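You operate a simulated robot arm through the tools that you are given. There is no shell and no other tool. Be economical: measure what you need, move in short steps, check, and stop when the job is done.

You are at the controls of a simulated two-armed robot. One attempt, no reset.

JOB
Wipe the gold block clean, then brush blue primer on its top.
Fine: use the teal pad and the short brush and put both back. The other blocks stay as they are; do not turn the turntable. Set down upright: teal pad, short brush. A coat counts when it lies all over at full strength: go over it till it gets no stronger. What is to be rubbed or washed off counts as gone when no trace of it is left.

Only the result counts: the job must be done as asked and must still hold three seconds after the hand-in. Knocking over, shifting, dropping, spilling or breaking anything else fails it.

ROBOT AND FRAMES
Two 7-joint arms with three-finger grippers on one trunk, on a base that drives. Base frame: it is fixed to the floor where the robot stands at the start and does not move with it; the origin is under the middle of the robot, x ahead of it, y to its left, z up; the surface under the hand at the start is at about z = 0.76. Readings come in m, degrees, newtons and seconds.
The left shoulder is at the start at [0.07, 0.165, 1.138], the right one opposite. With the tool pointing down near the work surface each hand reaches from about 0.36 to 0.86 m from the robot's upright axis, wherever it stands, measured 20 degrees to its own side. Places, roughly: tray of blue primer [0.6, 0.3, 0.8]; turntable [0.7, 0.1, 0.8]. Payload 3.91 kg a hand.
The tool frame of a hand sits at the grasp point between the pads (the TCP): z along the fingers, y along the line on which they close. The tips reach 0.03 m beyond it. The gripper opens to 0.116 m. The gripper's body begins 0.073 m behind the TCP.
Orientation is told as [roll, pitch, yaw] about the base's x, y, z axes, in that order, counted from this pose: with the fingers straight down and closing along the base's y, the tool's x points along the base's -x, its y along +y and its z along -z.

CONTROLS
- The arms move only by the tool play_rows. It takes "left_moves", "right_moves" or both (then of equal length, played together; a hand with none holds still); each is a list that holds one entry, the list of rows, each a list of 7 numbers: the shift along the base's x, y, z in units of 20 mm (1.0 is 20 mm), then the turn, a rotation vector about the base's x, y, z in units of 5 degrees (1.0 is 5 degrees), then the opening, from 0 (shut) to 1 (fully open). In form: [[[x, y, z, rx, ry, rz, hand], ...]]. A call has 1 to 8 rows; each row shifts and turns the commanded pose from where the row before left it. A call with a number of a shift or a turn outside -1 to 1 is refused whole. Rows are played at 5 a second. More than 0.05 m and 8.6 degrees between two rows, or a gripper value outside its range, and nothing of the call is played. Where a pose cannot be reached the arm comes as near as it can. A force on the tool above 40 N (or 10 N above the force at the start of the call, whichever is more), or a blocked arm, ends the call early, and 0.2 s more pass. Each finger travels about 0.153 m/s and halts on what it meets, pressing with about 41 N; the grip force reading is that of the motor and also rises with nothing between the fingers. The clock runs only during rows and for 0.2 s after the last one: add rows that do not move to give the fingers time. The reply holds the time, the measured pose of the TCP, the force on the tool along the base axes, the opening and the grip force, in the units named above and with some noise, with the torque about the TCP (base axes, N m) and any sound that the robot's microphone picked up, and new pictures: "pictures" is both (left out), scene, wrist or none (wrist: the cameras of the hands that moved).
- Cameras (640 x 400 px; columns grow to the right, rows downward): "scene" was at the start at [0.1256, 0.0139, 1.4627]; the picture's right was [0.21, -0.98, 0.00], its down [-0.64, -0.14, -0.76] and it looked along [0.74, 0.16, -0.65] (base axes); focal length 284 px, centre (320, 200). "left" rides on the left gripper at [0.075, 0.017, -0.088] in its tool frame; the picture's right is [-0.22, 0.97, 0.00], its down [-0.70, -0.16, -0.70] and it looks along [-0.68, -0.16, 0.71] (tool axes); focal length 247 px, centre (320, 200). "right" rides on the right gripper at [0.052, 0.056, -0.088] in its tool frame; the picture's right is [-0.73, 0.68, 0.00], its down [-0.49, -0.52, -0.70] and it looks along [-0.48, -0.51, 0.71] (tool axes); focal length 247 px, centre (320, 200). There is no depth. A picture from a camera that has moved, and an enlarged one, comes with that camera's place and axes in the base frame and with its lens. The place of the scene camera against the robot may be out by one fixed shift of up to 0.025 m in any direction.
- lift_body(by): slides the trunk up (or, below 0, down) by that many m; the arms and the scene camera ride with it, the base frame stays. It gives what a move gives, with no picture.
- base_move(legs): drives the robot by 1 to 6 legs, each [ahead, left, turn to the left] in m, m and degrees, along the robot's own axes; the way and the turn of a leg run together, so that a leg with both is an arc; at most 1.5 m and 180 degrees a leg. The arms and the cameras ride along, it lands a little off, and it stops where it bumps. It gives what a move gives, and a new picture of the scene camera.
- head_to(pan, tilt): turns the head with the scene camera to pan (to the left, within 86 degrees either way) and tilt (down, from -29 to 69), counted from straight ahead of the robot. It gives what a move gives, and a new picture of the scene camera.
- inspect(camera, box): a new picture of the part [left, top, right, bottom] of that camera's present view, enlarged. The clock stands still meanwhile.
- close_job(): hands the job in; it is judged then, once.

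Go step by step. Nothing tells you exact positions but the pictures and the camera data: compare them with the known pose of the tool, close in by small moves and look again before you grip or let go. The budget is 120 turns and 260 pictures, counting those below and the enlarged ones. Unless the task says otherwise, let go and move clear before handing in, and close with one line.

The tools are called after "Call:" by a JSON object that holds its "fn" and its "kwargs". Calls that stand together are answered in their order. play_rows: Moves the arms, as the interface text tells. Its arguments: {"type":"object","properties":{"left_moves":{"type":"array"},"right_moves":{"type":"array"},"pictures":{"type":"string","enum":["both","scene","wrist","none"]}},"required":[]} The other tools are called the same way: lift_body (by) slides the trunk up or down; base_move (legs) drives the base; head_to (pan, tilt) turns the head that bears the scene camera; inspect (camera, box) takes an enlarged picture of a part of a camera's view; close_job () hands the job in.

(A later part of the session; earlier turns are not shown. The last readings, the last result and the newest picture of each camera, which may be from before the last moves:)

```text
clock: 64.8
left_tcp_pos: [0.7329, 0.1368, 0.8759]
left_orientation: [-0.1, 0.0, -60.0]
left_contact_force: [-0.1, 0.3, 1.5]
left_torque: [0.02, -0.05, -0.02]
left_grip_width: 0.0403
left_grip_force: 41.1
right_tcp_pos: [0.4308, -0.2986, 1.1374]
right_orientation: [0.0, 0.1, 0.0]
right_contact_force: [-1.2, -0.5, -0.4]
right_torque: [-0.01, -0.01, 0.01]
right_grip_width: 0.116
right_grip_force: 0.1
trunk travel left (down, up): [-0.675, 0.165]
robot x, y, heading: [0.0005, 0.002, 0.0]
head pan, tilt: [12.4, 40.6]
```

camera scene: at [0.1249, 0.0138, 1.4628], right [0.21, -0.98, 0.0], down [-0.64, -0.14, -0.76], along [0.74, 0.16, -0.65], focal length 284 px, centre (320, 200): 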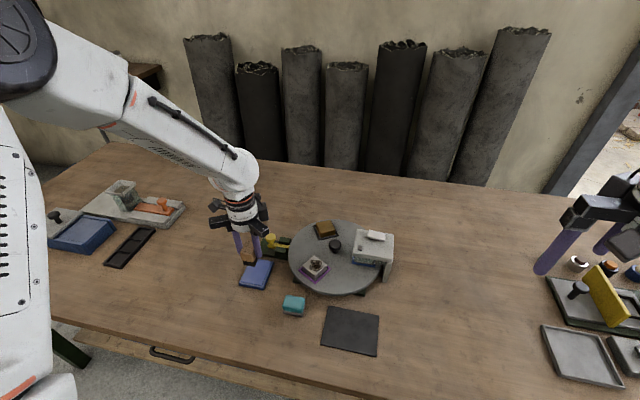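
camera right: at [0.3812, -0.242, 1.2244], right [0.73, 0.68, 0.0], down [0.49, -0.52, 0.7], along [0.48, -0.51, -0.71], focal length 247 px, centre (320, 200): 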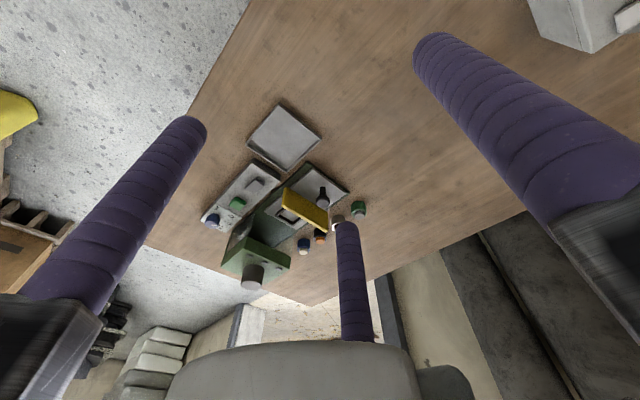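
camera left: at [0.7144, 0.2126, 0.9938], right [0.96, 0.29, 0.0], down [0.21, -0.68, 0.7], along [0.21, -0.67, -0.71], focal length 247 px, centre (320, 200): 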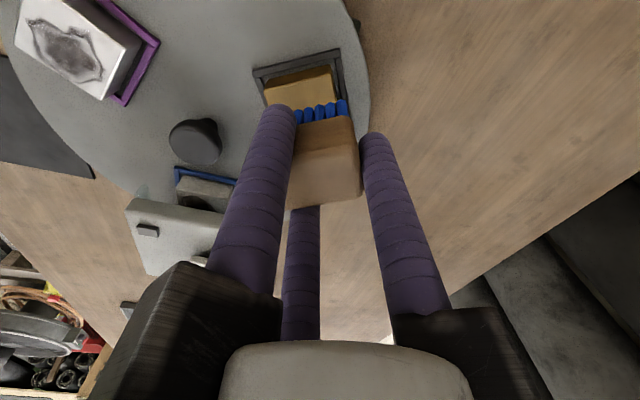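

Touching lightly. I'll press 3 mm more and stroke along the block's other axis.

Call:
{"fn": "play_rows", "kwargs": {"left_moves": [[[0, 0, -0.15, 0, 0, 0, 0], [-0.19, 0.325, 0, 0, 0, 0, 0], [-0.19, 0.325, 0, 0, 0, 0, 0], [0.25, -0.433, 0, 0, 0, 0, 0], [0.25, -0.433, 0, 0, 0, 0, 0], [0.25, -0.433, 0, 0, 0, 0, 0], [0.17, 0.1, 0, 0, 0, 0, 0], [-0.25, 0.433, 0, 0, 0, 0, 0]]], "pictures": "none"}}

Call:
{"fn": "play_rows", "kwargs": {"left_moves": [[[-0.25, 0.433, 0, 0, 0, 0, 0], [-0.25, 0.433, 0, 0, 0, 0, 0], [-0.34, -0.2, 0, 0, 0, 0, 0], [0.25, -0.433, 0, 0, 0, 0, 0], [0.25, -0.433, 0, 0, 0, 0, 0], [0.25, -0.433, 0, 0, 0, 0, 0], [-0.12, 0.35, 0, 0, 0, 0, 0], [0, 0, 0, 0, 0, 0, 0]]], "pictures": "none"}}

Call:
{"fn": "play_rows", "kwargs": {"left_moves": [[[0, 0, 1, 0, 0, 0, 0], [0, 0, 1, 0, 0, 0, 0], [0, 0, 1, 0, 0, 0, 0], [0, 1, 0, 0, 0, 0, 0], [0, 1, 0, 0, 0, 0, 0], [0, 1, 0, 0, 0, 0, 0], [0, 0, 0, 0, 0, 0, 0]]], "pictures": "wrist"}}

Call:
{"fn": "inspect", "kwargs": {"camera": "scene", "box": [281, 190, 377, 250]}}

Call:
{"fn": "inspect", "kwargs": {"camera": "left", "box": [200, 0, 392, 120]}}

```text
clock: 66.6
left_tcp_pos: [0.7387, 0.1286, 0.8768]
left_orientation: [0.1, -0.3, -60.1]
left_contact_force: [0.5, -5.7, 21.3]
left_torque: [-0.3, 0.27, 0.44]
left_grip_width: 0.0402
left_grip_force: 41.0
right_tcp_pos: [0.429, -0.3011, 1.137]
right_orientation: [0.1, -0.1, 0.0]
right_contact_force: [-1.2, 0.6, -0.1]
right_torque: [0.0, -0.03, 0.0]
right_grip_width: 0.116
right_grip_force: 0.1
trunk travel left (down, up): [-0.675, 0.165]
robot x, y, heading: [0.0005, -0.0027, 0.0]
head pan, tilt: [12.4, 40.6]
```

```text
clock: 67.9
left_tcp_pos: [0.7287, 0.1386, 0.876]
left_orientation: [0.2, 0.7, -60.1]
left_contact_force: [-11.1, 3.5, 18.5]
left_torque: [-0.14, 0.63, -0.27]
left_grip_width: 0.0398
left_grip_force: 40.9
right_tcp_pos: [0.4312, -0.2964, 1.1373]
right_orientation: [0.1, -0.1, 0.3]
right_contact_force: [-0.2, -0.2, 0.1]
right_torque: [-0.01, 0.0, -0.02]
right_grip_width: 0.1159
right_grip_force: 0.0
trunk travel left (down, up): [-0.675, 0.165]
robot x, y, heading: [-0.0006, 0.001, 0.5]
head pan, tilt: [12.4, 40.6]
stopped in row 6 (left hand): the force on the tool passed its limit at 44 N (the readings are from after the stop); the commanded pose is now the measured one
```

```text
clock: 69.5
left_tcp_pos: [0.731, 0.1967, 0.9333]
left_orientation: [0.0, 0.7, -60.0]
left_contact_force: [-0.4, -0.1, 0.2]
left_torque: [0.02, 0.0, 0.04]
left_grip_width: 0.04
left_grip_force: 40.8
right_tcp_pos: [0.4326, -0.2969, 1.1374]
right_orientation: [0.0, 0.0, 0.1]
right_contact_force: [-0.3, 0.0, -0.1]
right_torque: [-0.03, 0.03, -0.01]
right_grip_width: 0.1161
right_grip_force: 0.1
trunk travel left (down, up): [-0.675, 0.165]
robot x, y, heading: [-0.0019, 0.0032, 0.2]
head pan, tilt: [12.4, 40.6]
camera left: at [0.7081, 0.2697, 1.0215], right [0.96, 0.29, 0.0], down [0.21, -0.69, 0.69], along [0.2, -0.66, -0.72], focal length 247 px, centre (320, 200)
```

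left: 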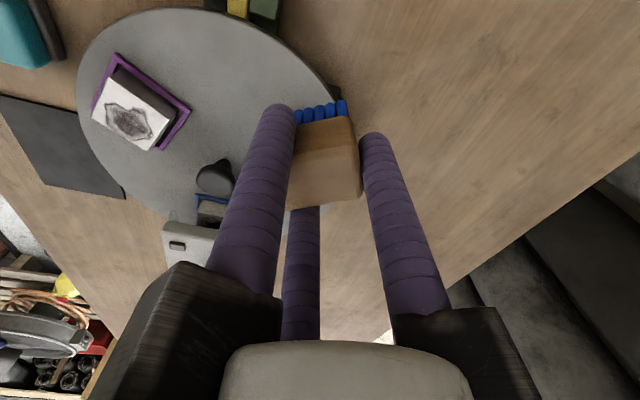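

```text
6.67 times, centred on (329, 220) of scene
camera zoom: at [0.1253, 0.0142, 1.4627], right [0.22, -0.98, 0.0], down [-0.64, -0.14, -0.76], along [0.74, 0.16, -0.65], focal length 1896 px, centre (260, 67)
```

zoom: 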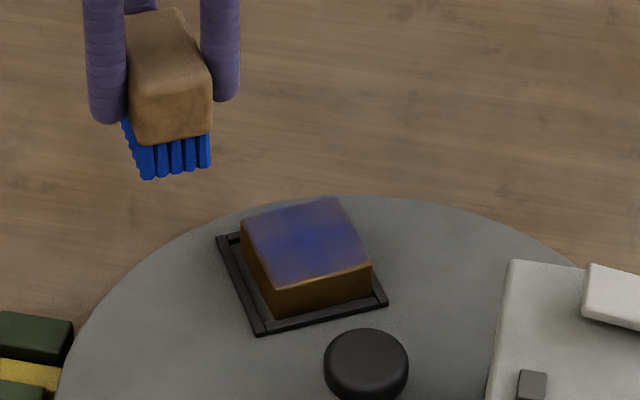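

```text
3.33 times, centred on (296, 60) of left
camera zoom: at [0.7081, 0.2697, 1.0215], right [0.96, 0.29, 0.0], down [0.21, -0.69, 0.69], along [0.2, -0.66, -0.72], focal length 823 px, centre (400, 667)
```

zoom: 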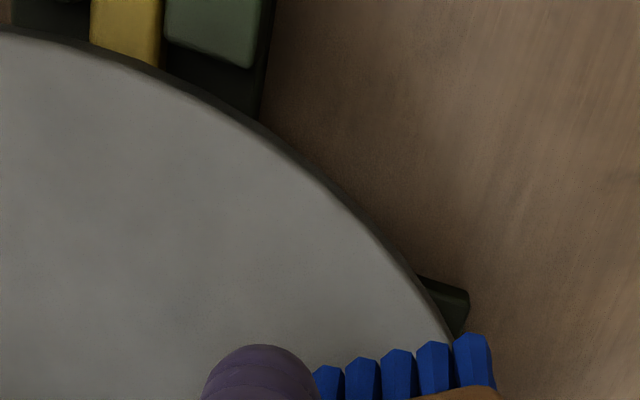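

Paint is going on, but a force spike stopped the last stroke. I'll check closely whether the block has shifted in its frame.

Call:
{"fn": "inspect", "kwargs": {"camera": "scene", "box": [305, 210, 353, 245]}}

Call:
{"fn": "inspect", "kwargs": {"camera": "scene", "box": [245, 200, 405, 310]}}

```text
11.43 times, centred on (329, 228) of scene
camera zoom: at [0.1253, 0.0142, 1.4627], right [0.22, -0.98, 0.0], down [-0.64, -0.14, -0.76], along [0.74, 0.16, -0.65], focal length 3250 px, centre (217, -114)
```

zoom: 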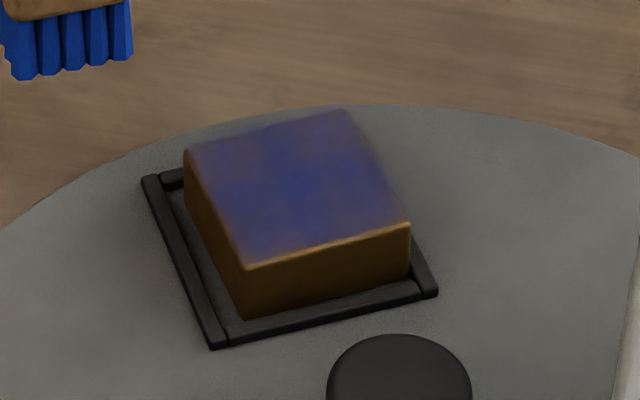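

```text
3.64 times, centred on (325, 255) of scene
camera zoom: at [0.1253, 0.0142, 1.4627], right [0.22, -0.98, 0.0], down [-0.64, -0.14, -0.76], along [0.74, 0.16, -0.65], focal length 1034 px, centre (302, 0)
```

zoom: 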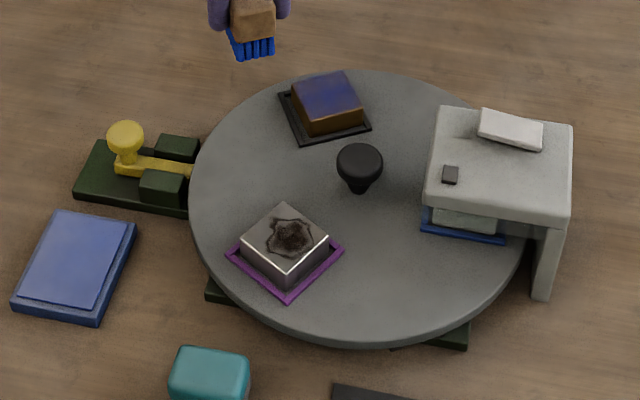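

The block has slid about 2–3 mm inside its frame, so I was pressing too hard. I'll continue with lighter force and slower strokes, first going back over it and fixing the small tilt.

Call:
{"fn": "play_rows", "kwargs": {"left_moves": [[[0.2, -0.8, 0, 0, -0.14, 0, 0], [0, -0.8, 0, 0, 0, 0, 0], [0, -0.8, 0, 0, 0, 0, 0], [0, -0.7, -0.66, 0, 0, 0, 0], [0, 0, -1, 0, 0, 0, 0], [0, 0, -1, 0, 0, 0, 0], [0, 0, -0.12, 0, 0, 0, 0], [0, 0, 0, 0, 0, 0, 0]]], "pictures": "none"}}

```text
clock: 71.3
left_tcp_pos: [0.7341, 0.1349, 0.8777]
left_orientation: [0.6, 0.4, -60.0]
left_contact_force: [0.2, -0.5, -2.1]
left_torque: [-0.01, -0.02, 0.02]
left_grip_width: 0.0401
left_grip_force: 40.9
right_tcp_pos: [0.4326, -0.2953, 1.1362]
right_orientation: [0.0, 0.0, 0.1]
right_contact_force: [-0.5, -0.3, 0.2]
right_torque: [0.0, 0.01, 0.0]
right_grip_width: 0.1158
right_grip_force: 0.0
trunk travel left (down, up): [-0.675, 0.165]
robot x, y, heading: [-0.0015, 0.0001, 0.5]
head pan, tilt: [12.4, 40.6]
```

I'll fix the tilt (rx −0.65°, ry +0.32°) and touch down lightly.

Call:
{"fn": "play_rows", "kwargs": {"left_moves": [[[0, 0, 0, -0.13, 0.065, 0, 0], [0, 0, -0.1, 0, 0, 0, 0], [0, 0, -0.05, 0, 0, 0, 0], [0, 0, 0, 0, 0, 0, 0]]], "pictures": "none"}}

```text
clock: 72.3
left_tcp_pos: [0.7355, 0.1356, 0.8756]
left_orientation: [0.1, -0.2, -60.0]
left_contact_force: [2.3, -1.3, 9.7]
left_torque: [-0.05, 0.01, 0.11]
left_grip_width: 0.0402
left_grip_force: 41.6
right_tcp_pos: [0.4323, -0.2956, 1.1379]
right_orientation: [-0.1, 0.0, 0.0]
right_contact_force: [0.1, 0.0, 0.9]
right_torque: [0.0, 0.01, 0.01]
right_grip_width: 0.1159
right_grip_force: 0.0
trunk travel left (down, up): [-0.675, 0.165]
robot x, y, heading: [-0.0028, 0.001, 0.3]
head pan, tilt: [12.4, 40.6]
```

10 N contact. Gentle strokes of ±11 mm now.

Call:
{"fn": "play_rows", "kwargs": {"left_moves": [[[-0.1375, 0.238, 0, 0, 0, 0, 0], [-0.1375, 0.238, 0, 0, 0, 0, 0], [0.1375, -0.238, 0, 0, 0, 0, 0], [0.1375, -0.238, 0, 0, 0, 0, 0], [0.1375, -0.238, 0, 0, 0, 0, 0], [0.1375, -0.238, 0, 0, 0, 0, 0], [-0.1375, 0.238, 0, 0, 0, 0, 0], [-0.1375, 0.238, 0, 0, 0, 0, 0]]], "pictures": "none"}}

Call:
{"fn": "play_rows", "kwargs": {"left_moves": [[[-0.1375, 0.238, 0, 0, 0, 0, 0], [-0.1375, 0.238, 0, 0, 0, 0, 0], [0.17, 0.1, 0, 0, 0, 0, 0], [0.1375, -0.238, 0, 0, 0, 0, 0], [0.1375, -0.238, 0, 0, 0, 0, 0], [0.1375, -0.238, 0, 0, 0, 0, 0], [0.1375, -0.238, 0, 0, 0, 0, 0], [0, 0, 0, 0, 0, 0, 0]]], "pictures": "none"}}

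Call:
{"fn": "inspect", "kwargs": {"camera": "scene", "box": [297, 205, 361, 245]}}

```text
clock: 74.1
left_tcp_pos: [0.7331, 0.1334, 0.8759]
left_orientation: [0.0, -0.3, -60.0]
left_contact_force: [3.2, -1.7, 14.2]
left_torque: [-0.09, -0.08, 0.22]
left_grip_width: 0.0402
left_grip_force: 40.6
right_tcp_pos: [0.4311, -0.2973, 1.1376]
right_orientation: [0.0, -0.1, 0.1]
right_contact_force: [0.2, -0.2, 0.2]
right_torque: [-0.02, -0.03, 0.02]
right_grip_width: 0.116
right_grip_force: 0.0
trunk travel left (down, up): [-0.675, 0.165]
robot x, y, heading: [-0.0014, -0.0058, -0.0]
head pan, tilt: [12.4, 40.6]
```

```text
clock: 75.9
left_tcp_pos: [0.7404, 0.133, 0.8755]
left_orientation: [0.2, 0.0, -60.0]
left_contact_force: [-10.5, 16.8, 23.2]
left_torque: [0.66, 0.73, -0.21]
left_grip_width: 0.0401
left_grip_force: 40.6
right_tcp_pos: [0.429, -0.294, 1.1382]
right_orientation: [-0.1, -0.1, 0.2]
right_contact_force: [0.3, 0.5, -0.8]
right_torque: [0.0, 0.01, -0.01]
right_grip_width: 0.1163
right_grip_force: 0.1
trunk travel left (down, up): [-0.675, 0.165]
robot x, y, heading: [-0.0007, -0.0021, 0.3]
head pan, tilt: [12.4, 40.6]
```

```text
10.00 times, centred on (329, 225) of scene
camera zoom: at [0.1204, 0.0167, 1.4632], right [0.22, -0.98, 0.0], down [-0.63, -0.14, -0.76], along [0.74, 0.16, -0.65], focal length 2844 px, centre (230, -50)
```

zoom: 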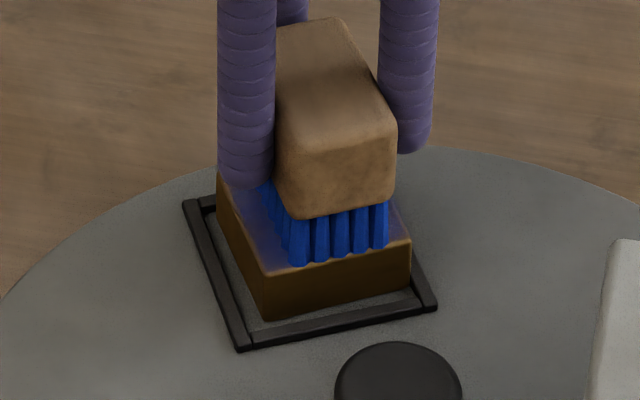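

Sideways strokes push on the turntable, so I'll switch to radial strokes. First I'll lift and look at the coat.

Call:
{"fn": "play_rows", "kwargs": {"left_moves": [[[0, 0, 0.5, 0, 0, 0, 0], [0, 0, 1, 0, 0, 0, 0], [0, 0, 1, 0, 0, 0, 0], [0, 1, 0, 0, 0, 0, 0], [0, 1, 0, 0, 0, 0, 0], [0, 1, 0, 0, 0, 0, 0], [0, 0, 0, 0, 0, 0, 0]]], "pictures": "none"}}

Call:
{"fn": "inspect", "kwargs": {"camera": "scene", "box": [305, 205, 353, 240]}}

```text
clock: 77.5
left_tcp_pos: [0.7442, 0.188, 0.9233]
left_orientation: [0.0, -0.1, -60.0]
left_contact_force: [0.0, 0.7, 0.4]
left_torque: [0.01, 0.04, 0.0]
left_grip_width: 0.0401
left_grip_force: 40.5
right_tcp_pos: [0.4334, -0.2961, 1.1355]
right_orientation: [0.0, -0.1, 0.1]
right_contact_force: [0.3, -0.7, 1.0]
right_torque: [0.04, -0.01, -0.01]
right_grip_width: 0.1159
right_grip_force: 0.1
trunk travel left (down, up): [-0.675, 0.165]
robot x, y, heading: [-0.0003, 0.0004, -0.1]
head pan, tilt: [12.4, 40.6]
```

```text
11.43 times, centred on (329, 222) of scene
camera zoom: at [0.1253, 0.0142, 1.4627], right [0.22, -0.98, 0.0], down [-0.64, -0.14, -0.76], along [0.74, 0.16, -0.65], focal length 3250 px, centre (217, -57)
```

zoom: 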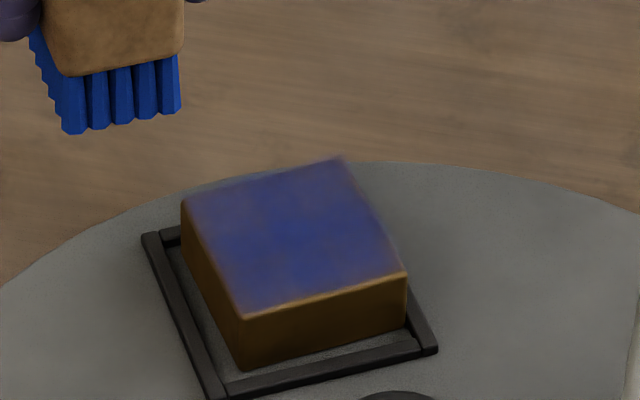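

The coat is stronger but still uneven at the edges. Next, radial strokes in three lanes, lifting between lanes.

Call:
{"fn": "play_rows", "kwargs": {"left_moves": [[[-0.41, -0.85, 0, 0, 0, 0, 0], [-0.41, -0.85, -0.43, 0, 0, 0, 0], [-0.41, -0.84, -1, 0, 0, 0, 0], [0, 0, -0.8, 0, 0, 0, 0], [0, 0, -0.2, 0, 0, 0, 0], [0.26, 0.15, 0, 0, 0, 0, 0], [0.26, 0.15, 0, 0, 0, 0, 0], [0.26, 0.15, 0, 0, 0, 0, 0]]], "pictures": "none"}}

Call:
{"fn": "play_rows", "kwargs": {"left_moves": [[[0.26, 0.15, 0, 0, 0, 0, 0], [-0.26, -0.15, 0, 0, 0, 0, 0], [-0.26, -0.15, 0, 0, 0, 0, 0], [-0.26, -0.15, 0, 0, 0, 0, 0], [-0.26, -0.15, 0, 0, 0, 0, 0], [0, 0, 0.3, 0, 0, 0, 0], [0.25, -0.433, 0, 0, 0, 0, 0], [0, 0, -0.3, 0, 0, 0, 0]]], "pictures": "none"}}

Call:
{"fn": "play_rows", "kwargs": {"left_moves": [[[0.26, 0.15, 0, 0, 0, 0, 0], [0.26, 0.15, 0, 0, 0, 0, 0], [0.26, 0.15, 0, 0, 0, 0, 0], [0.26, 0.15, 0, 0, 0, 0, 0], [-0.4, -0.23, 0, 0, 0, 0, 0], [-0.4, -0.23, 0, 0, 0, 0, 0], [-0.24, -0.14, 0.3, 0, 0, 0, 0], [0.25, -0.433, 0, 0, 0, 0, 0]]], "pictures": "none"}}

Call:
{"fn": "play_rows", "kwargs": {"left_moves": [[[0, 0, -0.3, 0, 0, 0, 0], [0.26, 0.15, 0, 0, 0, 0, 0], [0.26, 0.15, 0, 0, 0, 0, 0], [0.26, 0.15, 0, 0, 0, 0, 0], [0.26, 0.15, 0, 0, 0, 0, 0], [-0.4, -0.23, 0, 0, 0, 0, 0], [-0.4, -0.23, 0, 0, 0, 0, 0], [0, 0, 0.5, 0, 0, 0, 0]]], "pictures": "none"}}

Call:
{"fn": "play_rows", "kwargs": {"left_moves": [[[0, 0, 1, 0, 0, 0, 0], [0, 0, 1, 0, 0, 0, 0], [0, 1, 0, 0, 0, 0, 0], [0, 1, 0, 0, 0, 0, 0], [0, 1, 0, 0, 0, 0, 0], [0, 1, 0, 0, 0, 0, 0], [0, 0, 0, 0, 0, 0, 0]]], "pictures": "none"}}

Call:
{"fn": "inspect", "kwargs": {"camera": "scene", "box": [305, 205, 353, 240]}}

```text
clock: 79.3
left_tcp_pos: [0.7352, 0.1447, 0.8761]
left_orientation: [0.0, 0.0, -60.1]
left_contact_force: [-3.2, -0.9, 2.2]
left_torque: [-0.05, 0.09, 0.0]
left_grip_width: 0.04
left_grip_force: 40.8
right_tcp_pos: [0.4313, -0.2959, 1.1374]
right_orientation: [0.0, 0.0, 0.1]
right_contact_force: [-0.2, -0.1, 0.7]
right_torque: [0.0, -0.01, -0.01]
right_grip_width: 0.1161
right_grip_force: 0.1
trunk travel left (down, up): [-0.675, 0.165]
robot x, y, heading: [-0.0007, 0.0017, 0.4]
head pan, tilt: [12.4, 40.6]
```

```text
clock: 81.1
left_tcp_pos: [0.7234, 0.1289, 0.8764]
left_orientation: [-0.1, -0.1, -60.1]
left_contact_force: [0.2, -1.0, -0.2]
left_torque: [-0.01, -0.01, -0.02]
left_grip_width: 0.0402
left_grip_force: 41.2
right_tcp_pos: [0.432, -0.2952, 1.1366]
right_orientation: [-0.1, 0.0, 0.0]
right_contact_force: [-0.3, -0.9, -0.1]
right_torque: [0.03, 0.0, 0.02]
right_grip_width: 0.1162
right_grip_force: 0.1
trunk travel left (down, up): [-0.675, 0.165]
robot x, y, heading: [0.0044, -0.0012, 0.2]
head pan, tilt: [12.4, 40.6]
```

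```text
clock: 82.9
left_tcp_pos: [0.7294, 0.1201, 0.882]
left_orientation: [-0.1, 0.1, -60.0]
left_contact_force: [0.1, 0.0, -1.1]
left_torque: [0.01, -0.02, 0.02]
left_grip_width: 0.0402
left_grip_force: 41.3
right_tcp_pos: [0.4318, -0.2967, 1.1372]
right_orientation: [0.0, 0.0, 0.2]
right_contact_force: [-0.2, 0.0, 0.3]
right_torque: [-0.01, 0.0, -0.01]
right_grip_width: 0.1159
right_grip_force: 0.1
trunk travel left (down, up): [-0.675, 0.165]
robot x, y, heading: [0.0042, -0.0005, 0.1]
head pan, tilt: [12.4, 40.6]
```

```text
clock: 84.7
left_tcp_pos: [0.7335, 0.1245, 0.8868]
left_orientation: [0.1, 0.1, -60.0]
left_contact_force: [-0.1, 0.2, -1.1]
left_torque: [-0.01, 0.03, 0.0]
left_grip_width: 0.0403
left_grip_force: 41.1
right_tcp_pos: [0.4321, -0.295, 1.1369]
right_orientation: [0.1, 0.0, 0.3]
right_contact_force: [0.0, 0.7, 0.2]
right_torque: [0.04, 0.03, -0.01]
right_grip_width: 0.1162
right_grip_force: 0.1
trunk travel left (down, up): [-0.675, 0.165]
robot x, y, heading: [-0.0024, 0.0019, 0.2]
head pan, tilt: [12.4, 40.6]
```

```text
clock: 86.3
left_tcp_pos: [0.7341, 0.2021, 0.9263]
left_orientation: [-0.1, 0.1, -60.1]
left_contact_force: [0.1, -0.2, -0.8]
left_torque: [0.03, -0.03, 0.04]
left_grip_width: 0.0398
left_grip_force: 41.2
right_tcp_pos: [0.4326, -0.297, 1.1364]
right_orientation: [0.0, 0.0, 0.0]
right_contact_force: [0.0, 0.8, 0.4]
right_torque: [-0.01, -0.02, 0.01]
right_grip_width: 0.1159
right_grip_force: 0.1
trunk travel left (down, up): [-0.675, 0.165]
robot x, y, heading: [-0.0014, -0.0002, 0.0]
head pan, tilt: [12.4, 40.6]
```

```text
11.43 times, centred on (329, 222) of scene
camera zoom: at [0.1252, 0.014, 1.4627], right [0.22, -0.98, 0.0], down [-0.64, -0.14, -0.76], along [0.74, 0.16, -0.65], focal length 3250 px, centre (217, -57)
```

zoom: 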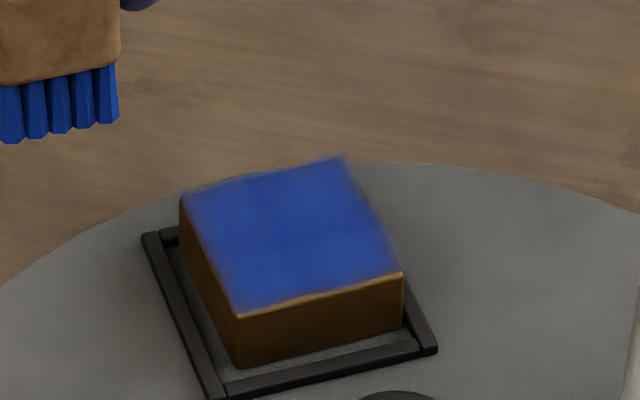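

The coat is much stronger now. I'll repeat the radial lanes a little wider to fill the edges.

Call:
{"fn": "play_rows", "kwargs": {"left_moves": [[[-0.2, -0.78, 0, 0, 0, 0, 0], [-0.2, -0.78, 0, 0, 0, 0, 0], [-0.2, -0.78, -0.2, 0, 0, 0, 0], [-0.2, -0.78, -0.8, 0, 0, 0, 0], [0, 0, -1, 0, 0, 0, 0], [0, 0, -0.57, 0, 0, 0, 0], [0.26, 0.15, 0, 0, 0, 0, 0], [0.26, 0.15, 0, 0, 0, 0, 0]]], "pictures": "none"}}

Call:
{"fn": "play_rows", "kwargs": {"left_moves": [[[0.26, 0.15, 0, 0, 0, 0, 0], [0.26, 0.15, 0, 0, 0, 0, 0], [-0.26, -0.15, 0, 0, 0, 0, 0], [-0.26, -0.15, 0, 0, 0, 0, 0], [-0.26, -0.15, 0, 0, 0, 0, 0], [-0.26, -0.15, 0, 0, 0, 0, 0], [0, 0, 0.3, 0, 0, 0, 0], [0.325, -0.563, 0, 0, 0, 0, 0]]], "pictures": "none"}}

Call:
{"fn": "play_rows", "kwargs": {"left_moves": [[[0, 0, -0.3, 0, 0, 0, 0], [0.35, 0.2, 0, 0, 0, 0, 0], [0.35, 0.2, 0, 0, 0, 0, 0], [0.35, 0.2, 0, 0, 0, 0, 0], [-0.5, -0.29, 0, 0, 0, 0, 0], [-0.55, -0.31, 0, 0, 0, 0, 0], [0, 0, 0.3, 0, 0, 0, 0], [0.325, -0.563, 0, 0, 0, 0, 0]]], "pictures": "none"}}

Call:
{"fn": "play_rows", "kwargs": {"left_moves": [[[0, 0, -0.3, 0, 0, 0, 0], [0.26, 0.15, 0, 0, 0, 0, 0], [0.26, 0.15, 0, 0, 0, 0, 0], [0.26, 0.15, 0, 0, 0, 0, 0], [0.26, 0.15, 0, 0, 0, 0, 0], [-0.5, -0.29, 0, 0, 0, 0, 0], [-0.55, -0.31, 0, 0, 0, 0, 0], [0, 0, 0.5, 0, 0, 0, 0]]], "pictures": "none"}}

Call:
{"fn": "play_rows", "kwargs": {"left_moves": [[[0, 0, 1, 0, 0, 0, 0], [0, 0, 1, 0, 0, 0, 0], [0, 1, 0, 0, 0, 0, 0], [0, 1, 0, 0, 0, 0, 0], [0, 1, 0, 0, 0, 0, 0], [0, 1, 0, 0, 0, 0, 0], [0, 0, 0, 0, 0, 0, 0]]], "pictures": "none"}}

Call:
{"fn": "inspect", "kwargs": {"camera": "scene", "box": [305, 205, 353, 240]}}

```text
clock: 88.1
left_tcp_pos: [0.7271, 0.146, 0.8759]
left_orientation: [0.0, -0.2, -60.0]
left_contact_force: [-3.4, -2.0, 7.3]
left_torque: [-0.18, 0.2, 0.03]
left_grip_width: 0.04
left_grip_force: 41.1
right_tcp_pos: [0.4309, -0.2967, 1.1366]
right_orientation: [-0.1, -0.1, 0.2]
right_contact_force: [-0.9, -0.1, 0.1]
right_torque: [-0.03, 0.01, 0.0]
right_grip_width: 0.1161
right_grip_force: 0.0
trunk travel left (down, up): [-0.675, 0.165]
robot x, y, heading: [-0.0, 0.004, 0.3]
head pan, tilt: [12.4, 40.6]
```

```text
clock: 89.9
left_tcp_pos: [0.7221, 0.1275, 0.8788]
left_orientation: [-0.2, 0.0, -60.1]
left_contact_force: [-0.3, 0.3, -0.6]
left_torque: [-0.02, 0.01, 0.0]
left_grip_width: 0.0398
left_grip_force: 41.2
right_tcp_pos: [0.4329, -0.2966, 1.1362]
right_orientation: [0.0, 0.1, 0.1]
right_contact_force: [-0.1, 0.1, 0.0]
right_torque: [0.02, 0.0, 0.0]
right_grip_width: 0.1161
right_grip_force: 0.1
trunk travel left (down, up): [-0.675, 0.165]
robot x, y, heading: [-0.002, 0.0018, 0.1]
head pan, tilt: [12.4, 40.6]
```

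```text
clock: 91.7
left_tcp_pos: [0.7287, 0.117, 0.8807]
left_orientation: [-0.2, 0.0, -60.0]
left_contact_force: [-0.1, -0.2, -0.3]
left_torque: [0.02, 0.01, 0.0]
left_grip_width: 0.0402
left_grip_force: 40.5
right_tcp_pos: [0.4337, -0.2967, 1.137]
right_orientation: [0.0, 0.0, 0.2]
right_contact_force: [-0.2, 0.1, 0.5]
right_torque: [0.03, -0.01, 0.0]
right_grip_width: 0.1163
right_grip_force: 0.1
trunk travel left (down, up): [-0.675, 0.165]
robot x, y, heading: [-0.0002, 0.0008, 0.1]
head pan, tilt: [12.4, 40.6]
```

```text
clock: 93.5
left_tcp_pos: [0.7308, 0.1161, 0.8842]
left_orientation: [-0.1, 0.0, -60.0]
left_contact_force: [-0.1, 0.2, -0.9]
left_torque: [-0.03, -0.03, -0.03]
left_grip_width: 0.0399
left_grip_force: 40.9
right_tcp_pos: [0.4329, -0.2965, 1.1366]
right_orientation: [0.1, 0.0, 0.0]
right_contact_force: [-0.6, 0.7, 0.4]
right_torque: [-0.01, 0.01, 0.02]
right_grip_width: 0.1161
right_grip_force: 0.1
trunk travel left (down, up): [-0.675, 0.165]
robot x, y, heading: [-0.0029, 0.0008, 0.4]
head pan, tilt: [12.4, 40.6]
```

```text
clock: 95.1
left_tcp_pos: [0.7289, 0.1988, 0.9239]
left_orientation: [0.0, -0.1, -60.0]
left_contact_force: [-0.5, 0.2, -0.4]
left_torque: [-0.01, -0.03, -0.01]
left_grip_width: 0.0398
left_grip_force: 40.7
right_tcp_pos: [0.4322, -0.297, 1.1358]
right_orientation: [0.0, -0.1, 0.1]
right_contact_force: [0.1, 0.5, 0.0]
right_torque: [0.01, 0.02, 0.03]
right_grip_width: 0.1157
right_grip_force: 0.1
trunk travel left (down, up): [-0.675, 0.165]
robot x, y, heading: [-0.003, -0.0003, 0.3]
head pan, tilt: [12.4, 40.6]
```

```text
11.43 times, centred on (329, 222) of scene
camera zoom: at [0.1253, 0.0139, 1.4627], right [0.22, -0.98, 0.0], down [-0.64, -0.14, -0.76], along [0.74, 0.16, -0.65], focal length 3250 px, centre (217, -57)
```

zoom: 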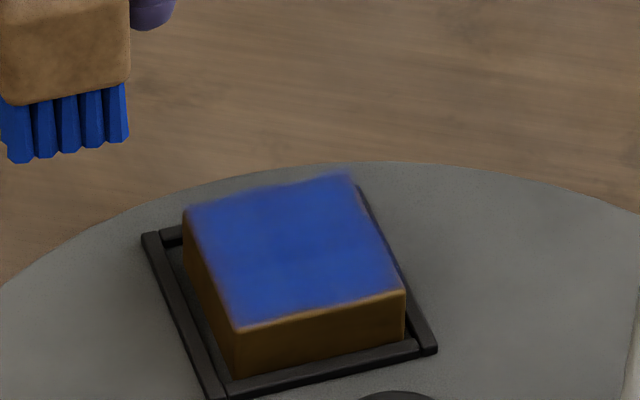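

The coat is close to full, though the block slid a few mm inside its frame. I'll reload the brush and do a final pass that ends with outward strokes.

Call:
{"fn": "play_rows", "kwargs": {"left_moves": [[[0, 0, 1, 0, 0, 0, 0], [-0.9, 0.57, 0.3, 0, 0, 0, 0], [-0.9, 0.57, 0, 0, 0, 0, 0], [-0.9, 0.57, 0, 0, 0, 0, 0], [-0.9, 0.57, 0, 0, 0, 0, 0], [-0.9, 0.57, 0, 0, 0, 0, 0], [-0.9, 0.57, 0, 0, 0, 0, 0], [-0.9, 0.57, 0, 0, 0, 0, 0]]], "pictures": "none"}}

Call:
{"fn": "play_rows", "kwargs": {"left_moves": [[[-0.9, 0.57, 0, 0, 0, 0, 0], [-0.85, 0.57, 0, 0, 0, 0, 0], [0, 0, -1, 0, 0, 0, 0], [0, 0, -1, 0, 0, 0, 0], [0, 0, -1, 0, 0, 0, 0], [0, 0, -1, 0, 0, 0, 0], [0, 0, -1, 0, 0, 0, 0], [0, 0, 0, 0, 0, 0, 0]]], "pictures": "wrist"}}

Call:
{"fn": "inspect", "kwargs": {"camera": "scene", "box": [216, 215, 312, 295]}}

```text
clock: 96.9
left_tcp_pos: [0.6028, 0.2778, 0.9509]
left_orientation: [-0.1, -0.2, -60.0]
left_contact_force: [-0.1, 0.2, -0.9]
left_torque: [0.02, 0.0, -0.01]
left_grip_width: 0.04
left_grip_force: 40.7
right_tcp_pos: [0.431, -0.296, 1.138]
right_orientation: [0.0, 0.1, 0.0]
right_contact_force: [-0.7, 0.2, 0.2]
right_torque: [0.01, 0.01, -0.01]
right_grip_width: 0.1159
right_grip_force: 0.0
trunk travel left (down, up): [-0.675, 0.165]
robot x, y, heading: [-0.0026, 0.0003, -0.1]
head pan, tilt: [12.4, 40.6]
```

```text
clock: 98.7
left_tcp_pos: [0.5696, 0.2996, 0.8494]
left_orientation: [0.0, -0.1, -60.0]
left_contact_force: [-0.3, 0.4, -1.1]
left_torque: [-0.04, 0.0, 0.0]
left_grip_width: 0.0402
left_grip_force: 41.6
right_tcp_pos: [0.4322, -0.2968, 1.1362]
right_orientation: [0.0, -0.1, 0.1]
right_contact_force: [-0.2, -1.0, 0.6]
right_torque: [0.01, -0.02, -0.01]
right_grip_width: 0.116
right_grip_force: 0.1
trunk travel left (down, up): [-0.675, 0.165]
robot x, y, heading: [0.0014, -0.0009, 0.2]
head pan, tilt: [12.4, 40.6]
camera left: at [0.5471, 0.3747, 0.9383], right [0.96, 0.29, 0.0], down [0.21, -0.68, 0.7], along [0.21, -0.67, -0.71], focal length 247 px, centre (320, 200)
```

left: 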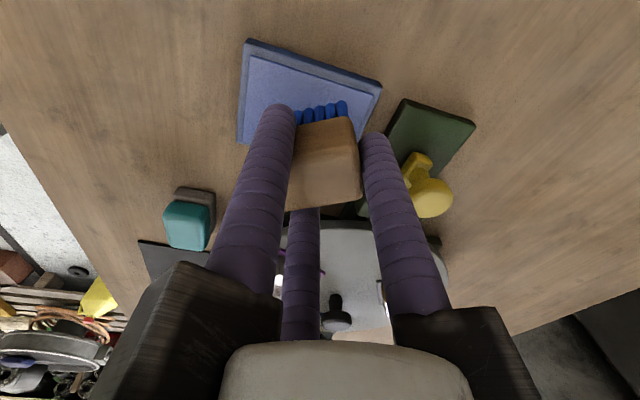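

```text
5.00 times, centred on (264, 255) of scene
camera zoom: at [0.1249, 0.0145, 1.4628], right [0.22, -0.98, 0.0], down [-0.63, -0.14, -0.76], along [0.74, 0.16, -0.65], focal length 1422 px, centre (600, -75)
```

zoom: 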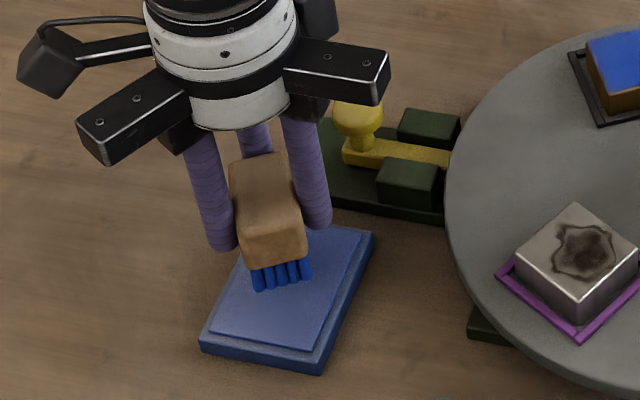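

The brush is over the tray. I'll dip it again with short strokes.

Call:
{"fn": "play_rows", "kwargs": {"left_moves": [[[-0.2, 0, -0.5, 0, 0, 0, 0], [0, 0, -0.35, 0, 0, 0, 0], [0, 0, -0.15, 0, 0, 0, 0], [0.25, 0, 0, 0, 0, 0, 0], [-0.5, 0, 0, 0, 0, 0, 0], [0.25, 0, 0, 0, 0, 0, 0], [0, 0, 0.6, 0, 0, 0, 0], [0, 0, 1, 0, 0, 0, 0]]], "pictures": "none"}}

Call:
{"fn": "play_rows", "kwargs": {"left_moves": [[[0, 0, 1, 0, 0, 0, 0], [0, 0, 1, 0, 0, 0, 0], [0, 0, 1, 0, 0, 0, 0], [0, 0, 1, 0, 0, 0, 0], [0.9, -0.95, 0.4, 0, 0, 0, 0], [0.9, -0.95, 0, 0, 0, 0, 0], [0.9, -0.95, 0, 0, 0, 0, 0], [0.9, -0.95, 0, 0, 0, 0, 0]]], "pictures": "none"}}

```text
clock: 100.5
left_tcp_pos: [0.565, 0.3025, 0.8628]
left_orientation: [0.0, 0.0, -60.0]
left_contact_force: [-0.7, -0.2, -0.2]
left_torque: [-0.01, -0.04, 0.02]
left_grip_width: 0.0401
left_grip_force: 41.2
right_tcp_pos: [0.4314, -0.297, 1.1371]
right_orientation: [0.0, -0.1, 0.1]
right_contact_force: [0.0, 0.3, 1.0]
right_torque: [-0.04, 0.01, 0.0]
right_grip_width: 0.116
right_grip_force: 0.0
trunk travel left (down, up): [-0.675, 0.165]
robot x, y, heading: [-0.0001, 0.0005, 0.2]
head pan, tilt: [12.4, 40.6]
```

```text
clock: 102.3
left_tcp_pos: [0.6386, 0.2229, 0.9494]
left_orientation: [0.0, 0.0, -60.0]
left_contact_force: [0.0, 0.5, 0.1]
left_torque: [0.01, 0.03, 0.0]
left_grip_width: 0.04
left_grip_force: 40.5
right_tcp_pos: [0.4334, -0.2975, 1.1356]
right_orientation: [0.1, 0.1, 0.1]
right_contact_force: [-0.1, 0.1, 0.3]
right_torque: [0.02, 0.04, 0.03]
right_grip_width: 0.116
right_grip_force: 0.2
trunk travel left (down, up): [-0.675, 0.165]
robot x, y, heading: [-0.0019, 0.0014, 0.3]
head pan, tilt: [12.4, 40.6]
```

Back over the block with a loaded brush. I'll do outward-only strokes in three lanes, lifting on each return.

Call:
{"fn": "play_rows", "kwargs": {"left_moves": [[[0.76, -0.84, 0, 0, 0, 0, 0], [0.76, -0.84, 0, 0, 0, 0, 0], [0.76, -0.84, 0, 0, 0, 0, 0], [0.76, -0.84, 0, 0, 0, 0, 0], [0.72, -0.8, -1, 0, 0, 0, 0], [0, 0, -1, 0, 0, 0, 0], [0, 0, -1, 0, 0, 0, 0], [0, 0, -0.5, 0, 0, 0, 0]]], "pictures": "none"}}

Call:
{"fn": "inspect", "kwargs": {"camera": "scene", "box": [305, 200, 353, 235]}}

```text
clock: 104.1
left_tcp_pos: [0.7125, 0.1414, 0.879]
left_orientation: [-0.1, -0.1, -60.1]
left_contact_force: [0.2, 0.0, -0.6]
left_torque: [-0.02, 0.0, -0.02]
left_grip_width: 0.0399
left_grip_force: 40.9
right_tcp_pos: [0.4334, -0.2954, 1.1364]
right_orientation: [0.0, 0.0, 0.1]
right_contact_force: [-0.8, -0.1, -0.7]
right_torque: [-0.02, 0.0, 0.0]
right_grip_width: 0.1163
right_grip_force: 0.1
trunk travel left (down, up): [-0.675, 0.165]
robot x, y, heading: [0.0014, 0.0, 0.1]
head pan, tilt: [12.4, 40.6]
```

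```text
11.43 times, centred on (329, 218) of scene
camera zoom: at [0.1256, 0.0146, 1.4627], right [0.22, -0.98, 0.0], down [-0.64, -0.14, -0.76], along [0.74, 0.16, -0.65], focal length 3250 px, centre (217, 0)
```

zoom: 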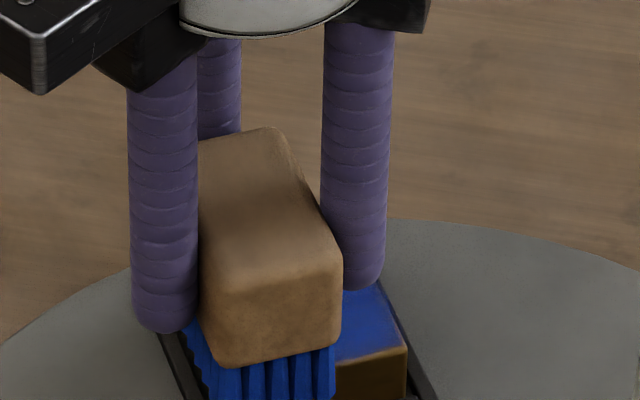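

Well placed. Now the strokes.

Call:
{"fn": "play_rows", "kwargs": {"left_moves": [[[0, 0, -0.22, 0, 0, 0, 0], [0.3, 0.17, 0, 0, 0, 0, 0], [0.3, 0.17, 0, 0, 0, 0, 0], [0.3, 0.17, 0, 0, 0, 0, 0], [0.2, 0.12, 0, 0, 0, 0, 0], [0, 0, 0.4, 0, 0, 0, 0], [-0.5, -0.3, 0, 0, 0, 0, 0], [-0.275, -0.893, 0, 0, 0, 0, 0]]], "pictures": "none"}}

Call:
{"fn": "play_rows", "kwargs": {"left_moves": [[[0, 0, -0.4, 0, 0, 0, 0], [0.3, 0.17, 0, 0, 0, 0, 0], [0.3, 0.17, 0, 0, 0, 0, 0], [0.3, 0.17, 0, 0, 0, 0, 0], [0.2, 0.12, 0, 0, 0, 0, 0], [0, 0, 0.4, 0, 0, 0, 0], [-0.5, -0.3, 0, 0, 0, 0, 0], [-0.275, -0.893, 0, 0, 0, 0, 0]]], "pictures": "none"}}

Call:
{"fn": "play_rows", "kwargs": {"left_moves": [[[0, 0, -0.4, 0, 0, 0, 0], [0.3, 0.17, 0, 0, 0, 0, 0], [0.3, 0.17, 0, 0, 0, 0, 0], [0.3, 0.17, 0, 0, 0, 0, 0], [0.2, 0.12, 0, 0, 0, 0, 0], [0, 0, 0.6, 0, 0, 0, 0], [0, 0, 1, 0, 0, 0, 0], [0, 0, 1, 0, 0, 0, 0]]], "pictures": "none"}}

Call:
{"fn": "play_rows", "kwargs": {"left_moves": [[[0, 1, 0, 0, 0, 0, 0], [0, 1, 0, 0, 0, 0, 0], [0, 1, 0, 0, 0, 0, 0], [-0.5, 1, 0, 0, 0, 0, 0], [0, 0, 0, 0, 0, 0, 0]]], "pictures": "none"}}

Call:
{"fn": "inspect", "kwargs": {"camera": "scene", "box": [305, 205, 353, 240]}}

```text
clock: 105.9
left_tcp_pos: [0.7197, 0.1299, 0.8833]
left_orientation: [-0.1, 0.0, -60.0]
left_contact_force: [-0.2, 0.1, -1.6]
left_torque: [0.02, 0.0, -0.01]
left_grip_width: 0.0401
left_grip_force: 40.7
right_tcp_pos: [0.4325, -0.298, 1.1364]
right_orientation: [0.1, 0.0, 0.2]
right_contact_force: [0.5, 0.7, 0.3]
right_torque: [0.02, 0.0, -0.02]
right_grip_width: 0.1161
right_grip_force: 0.2
trunk travel left (down, up): [-0.675, 0.165]
robot x, y, heading: [-0.0027, -0.0026, 0.2]
head pan, tilt: [12.4, 40.6]
```

```text
clock: 107.7
left_tcp_pos: [0.7274, 0.1185, 0.8849]
left_orientation: [0.0, 0.0, -59.9]
left_contact_force: [0.0, -0.2, -0.6]
left_torque: [0.01, 0.02, 0.01]
left_grip_width: 0.0402
left_grip_force: 40.9
right_tcp_pos: [0.4324, -0.2974, 1.1365]
right_orientation: [0.0, 0.0, 0.3]
right_contact_force: [0.8, 0.5, -0.5]
right_torque: [-0.03, 0.0, 0.01]
right_grip_width: 0.1162
right_grip_force: 0.0
trunk travel left (down, up): [-0.675, 0.165]
robot x, y, heading: [-0.0023, -0.0012, 0.5]
head pan, tilt: [12.4, 40.6]
```

```text
clock: 109.5
left_tcp_pos: [0.747, 0.1318, 0.9291]
left_orientation: [0.0, 0.1, -60.0]
left_contact_force: [-0.5, 0.3, -0.1]
left_torque: [-0.01, 0.0, -0.01]
left_grip_width: 0.0401
left_grip_force: 40.5
right_tcp_pos: [0.433, -0.2952, 1.1368]
right_orientation: [0.0, 0.0, 0.2]
right_contact_force: [-0.2, -0.3, 0.6]
right_torque: [0.0, -0.01, -0.02]
right_grip_width: 0.1161
right_grip_force: 0.0
trunk travel left (down, up): [-0.675, 0.165]
robot x, y, heading: [0.0004, -0.002, 0.5]
head pan, tilt: [12.4, 40.6]
```

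```text
clock: 110.7
left_tcp_pos: [0.7382, 0.2093, 0.9288]
left_orientation: [0.0, 0.1, -59.9]
left_contact_force: [0.4, 0.8, -0.7]
left_torque: [0.03, -0.02, -0.03]
left_grip_width: 0.0399
left_grip_force: 41.0
right_tcp_pos: [0.4306, -0.2973, 1.1362]
right_orientation: [0.0, -0.1, 0.1]
right_contact_force: [-0.6, 0.6, -0.4]
right_torque: [0.02, 0.03, -0.01]
right_grip_width: 0.116
right_grip_force: 0.1
trunk travel left (down, up): [-0.675, 0.165]
robot x, y, heading: [-0.002, 0.0003, -0.0]
head pan, tilt: [12.4, 40.6]
```

```text
11.43 times, centred on (329, 222) of scene
camera zoom: at [0.1258, 0.0139, 1.4626], right [0.22, -0.98, 0.0], down [-0.64, -0.14, -0.76], along [0.74, 0.16, -0.65], focal length 3250 px, centre (217, -57)
```

zoom: 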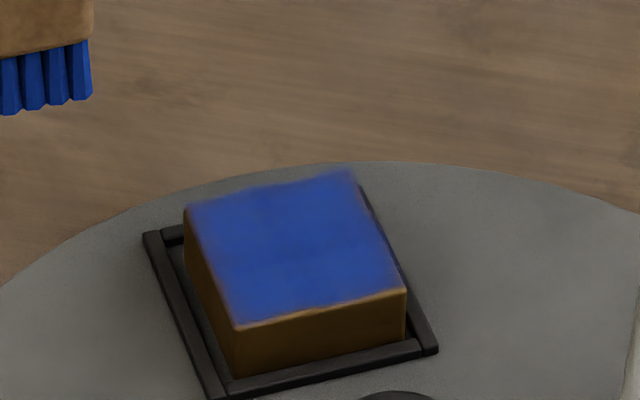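

The coat looks close to saturated. I'll check from the wrist camera, with a small move back so the block comes into view.

Call:
{"fn": "play_rows", "kwargs": {"left_moves": [[[0.5, -1, 0.5, 0, 0, 0, 0], [0.5, -1, 0.5, 0, 0, 0, 0], [0.5, -0.5, 0.5, 0, 0, 0, 0], [0, 0, 0, 0, 0, 0, 0]]], "pictures": "wrist"}}

Call:
{"fn": "inspect", "kwargs": {"camera": "left", "box": [220, 0, 348, 110]}}

```text
clock: 111.7
left_tcp_pos: [0.7683, 0.1608, 0.9586]
left_orientation: [0.1, -0.1, -60.0]
left_contact_force: [-1.0, 0.2, -1.1]
left_torque: [0.02, -0.04, 0.0]
left_grip_width: 0.0401
left_grip_force: 41.4
right_tcp_pos: [0.4333, -0.2963, 1.1357]
right_orientation: [0.0, -0.1, 0.2]
right_contact_force: [0.3, 0.6, -0.3]
right_torque: [-0.03, 0.03, 0.03]
right_grip_width: 0.1157
right_grip_force: 0.1
trunk travel left (down, up): [-0.675, 0.165]
robot x, y, heading: [-0.0034, -0.0005, 0.3]
head pan, tilt: [12.4, 40.6]
camera left: at [0.7453, 0.2352, 1.0461], right [0.96, 0.29, 0.0], down [0.21, -0.68, 0.7], along [0.21, -0.67, -0.71], focal length 247 px, centre (320, 200)
```

left: 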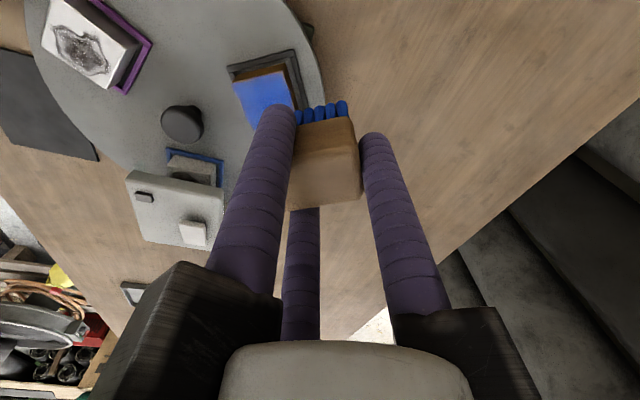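

```text
3.64 times, centred on (284, 55) of left
camera zoom: at [0.7453, 0.2352, 1.0461], right [0.96, 0.29, 0.0], down [0.21, -0.68, 0.7], along [0.21, -0.67, -0.71], focal length 898 px, centre (451, 727)
```

zoom: 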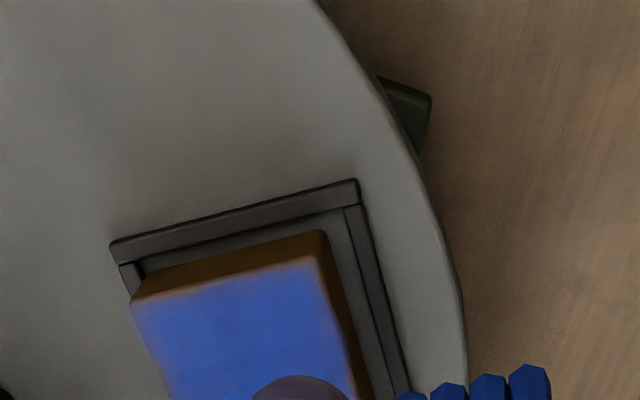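

The middle is uniform but the rim shows a faint gold fade. One more pass with lanes right at the edges, then I'll compare.

Call:
{"fn": "play_rows", "kwargs": {"left_moves": [[[-0.9, -0.33, -0.2, 0, 0, 0, 0], [-0.9, -0.33, -0.5, 0, 0, 0, 0], [-0.9, -0.33, -0.5, 0, 0, 0, 0], [0, 0, -1, 0, 0, 0, 0], [0, 0, -1, 0, 0, 0, 0], [0, 0, -0.8, 0, 0, 0, 0], [0, 0, -0.2, 0, 0, 0, 0], [0, 0, 0, 0, 0, 0, 0]]], "pictures": "none"}}

Call:
{"fn": "play_rows", "kwargs": {"left_moves": [[[0.3, 0.17, 0, 0, 0, 0, 0], [0.3, 0.17, 0, 0, 0, 0, 0], [0.3, 0.17, 0, 0, 0, 0, 0], [0.2, 0.12, 0, 0, 0, 0, 0], [0, 0, 0.4, 0, 0, 0, 0], [-0.5, -0.3, 0, 0, 0, 0, 0], [-0.2, -0.97, 0, 0, 0, 0, 0], [0, 0, -0.4, 0, 0, 0, 0]]], "pictures": "none"}}

Call:
{"fn": "play_rows", "kwargs": {"left_moves": [[[0.3, 0.17, 0, 0, 0, 0, 0], [0.3, 0.17, 0, 0, 0, 0, 0], [0.3, 0.17, 0, 0, 0, 0, 0], [0.2, 0.12, 0, 0, 0, 0, 0], [0, 0, 0.4, 0, 0, 0, 0], [-0.5, -0.3, 0, 0, 0, 0, 0], [-0.2, -0.97, 0, 0, 0, 0, 0], [0, 0, -0.4, 0, 0, 0, 0]]], "pictures": "none"}}

Call:
{"fn": "play_rows", "kwargs": {"left_moves": [[[0.3, 0.17, 0, 0, 0, 0, 0], [0.3, 0.17, 0, 0, 0, 0, 0], [0.3, 0.17, 0, 0, 0, 0, 0], [0.2, 0.12, 0, 0, 0, 0, 0], [0, 0, 0.6, 0, 0, 0, 0], [0, 0, 1, 0, 0, 0, 0], [0, 0, 1, 0, 0, 0, 0], [0, 0, 0, 0, 0, 0, 0]]], "pictures": "none"}}

Call:
{"fn": "play_rows", "kwargs": {"left_moves": [[[0.5, 0.8, 0.8, 0, 0, 0, 0], [0.5, 0.8, 0.7, 0, 0, 0, 0], [0, 0, 0, 0, 0, 0, 0]]], "pictures": "none"}}

Call:
{"fn": "inspect", "kwargs": {"camera": "left", "box": [220, 0, 348, 110]}}

Call:
{"fn": "inspect", "kwargs": {"camera": "scene", "box": [305, 205, 353, 240]}}

```text
clock: 113.5
left_tcp_pos: [0.7138, 0.1411, 0.8762]
left_orientation: [0.0, -0.1, -60.0]
left_contact_force: [-0.3, 1.3, 7.1]
left_torque: [-0.02, 0.01, 0.0]
left_grip_width: 0.0401
left_grip_force: 41.1
right_tcp_pos: [0.4309, -0.2957, 1.1368]
right_orientation: [0.0, 0.0, 0.2]
right_contact_force: [0.1, -0.8, 0.8]
right_torque: [-0.01, 0.02, -0.02]
right_grip_width: 0.1161
right_grip_force: 0.1
trunk travel left (down, up): [-0.675, 0.165]
robot x, y, heading: [0.002, 0.0005, 0.3]
head pan, tilt: [12.4, 40.6]
```

```text
clock: 115.3
left_tcp_pos: [0.7199, 0.1293, 0.8763]
left_orientation: [0.1, -0.2, -60.0]
left_contact_force: [0.6, -1.6, 4.3]
left_torque: [-0.02, -0.01, 0.03]
left_grip_width: 0.04
left_grip_force: 41.0
right_tcp_pos: [0.4314, -0.2966, 1.1383]
right_orientation: [0.1, 0.0, 0.2]
right_contact_force: [-0.5, 0.5, 0.4]
right_torque: [0.02, -0.03, 0.03]
right_grip_width: 0.116
right_grip_force: 0.1
trunk travel left (down, up): [-0.675, 0.165]
robot x, y, heading: [-0.0013, 0.0011, 0.0]
head pan, tilt: [12.4, 40.6]
```

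```text
clock: 117.1
left_tcp_pos: [0.7297, 0.1164, 0.8767]
left_orientation: [0.2, -0.1, -60.0]
left_contact_force: [-0.4, -0.8, 4.5]
left_torque: [0.03, -0.03, 0.06]
left_grip_width: 0.0403
left_grip_force: 40.9
right_tcp_pos: [0.4312, -0.2967, 1.1367]
right_orientation: [0.0, -0.1, 0.2]
right_contact_force: [-0.4, 0.5, 0.1]
right_torque: [0.01, -0.01, 0.02]
right_grip_width: 0.1161
right_grip_force: 0.0
trunk travel left (down, up): [-0.675, 0.165]
robot x, y, heading: [0.0014, 0.001, 0.3]
head pan, tilt: [12.4, 40.6]
```

```text
clock: 118.9
left_tcp_pos: [0.7529, 0.128, 0.9261]
left_orientation: [0.0, -0.1, -59.9]
left_contact_force: [0.4, -0.3, -1.9]
left_torque: [-0.02, -0.01, -0.01]
left_grip_width: 0.0399
left_grip_force: 40.8
right_tcp_pos: [0.4329, -0.296, 1.1374]
right_orientation: [0.1, 0.1, 0.2]
right_contact_force: [-0.2, -0.5, 0.4]
right_torque: [-0.02, -0.02, -0.01]
right_grip_width: 0.1159
right_grip_force: 0.1
trunk travel left (down, up): [-0.675, 0.165]
robot x, y, heading: [0.0002, -0.0001, 0.1]
head pan, tilt: [12.4, 40.6]
```

```text
clock: 119.7
left_tcp_pos: [0.773, 0.1599, 0.9554]
left_orientation: [0.1, 0.0, -59.9]
left_contact_force: [-0.6, -1.0, -0.4]
left_torque: [0.0, 0.0, -0.01]
left_grip_width: 0.04
left_grip_force: 41.7
right_tcp_pos: [0.434, -0.2971, 1.1368]
right_orientation: [-0.1, 0.0, 0.1]
right_contact_force: [0.9, 0.6, -0.8]
right_torque: [0.0, -0.03, -0.01]
right_grip_width: 0.1159
right_grip_force: 0.0
trunk travel left (down, up): [-0.675, 0.165]
robot x, y, heading: [-0.0009, -0.001, 0.2]
head pan, tilt: [12.4, 40.6]
```

```text
3.64 times, centred on (284, 55) of left
camera zoom: at [0.75, 0.2335, 1.0441], right [0.96, 0.29, 0.0], down [0.21, -0.68, 0.7], along [0.21, -0.67, -0.71], focal length 898 px, centre (451, 727)
```

zoom: 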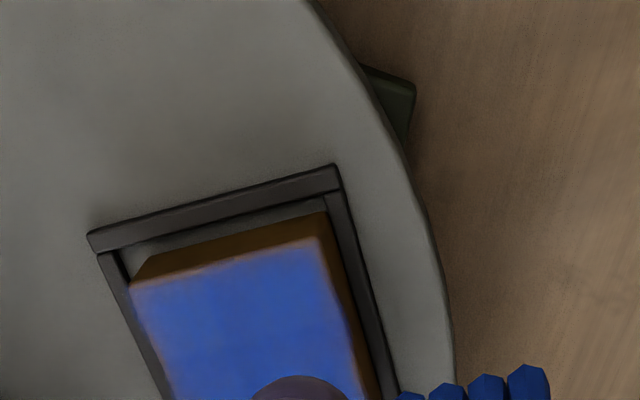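

```text
11.43 times, centred on (329, 222) of scene
camera zoom: at [0.1253, 0.0141, 1.4627], right [0.22, -0.98, 0.0], down [-0.64, -0.14, -0.76], along [0.74, 0.16, -0.65], focal length 3250 px, centre (217, -57)
```

zoom: 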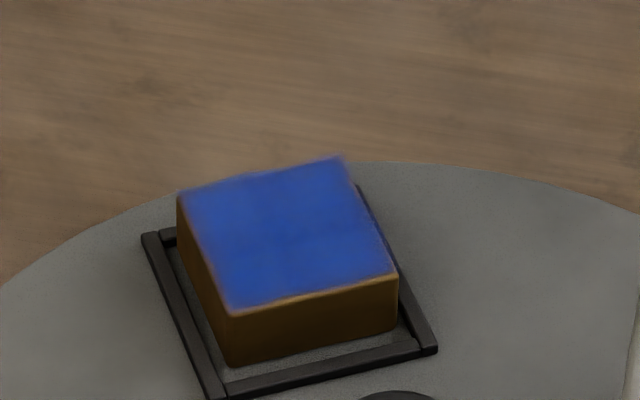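

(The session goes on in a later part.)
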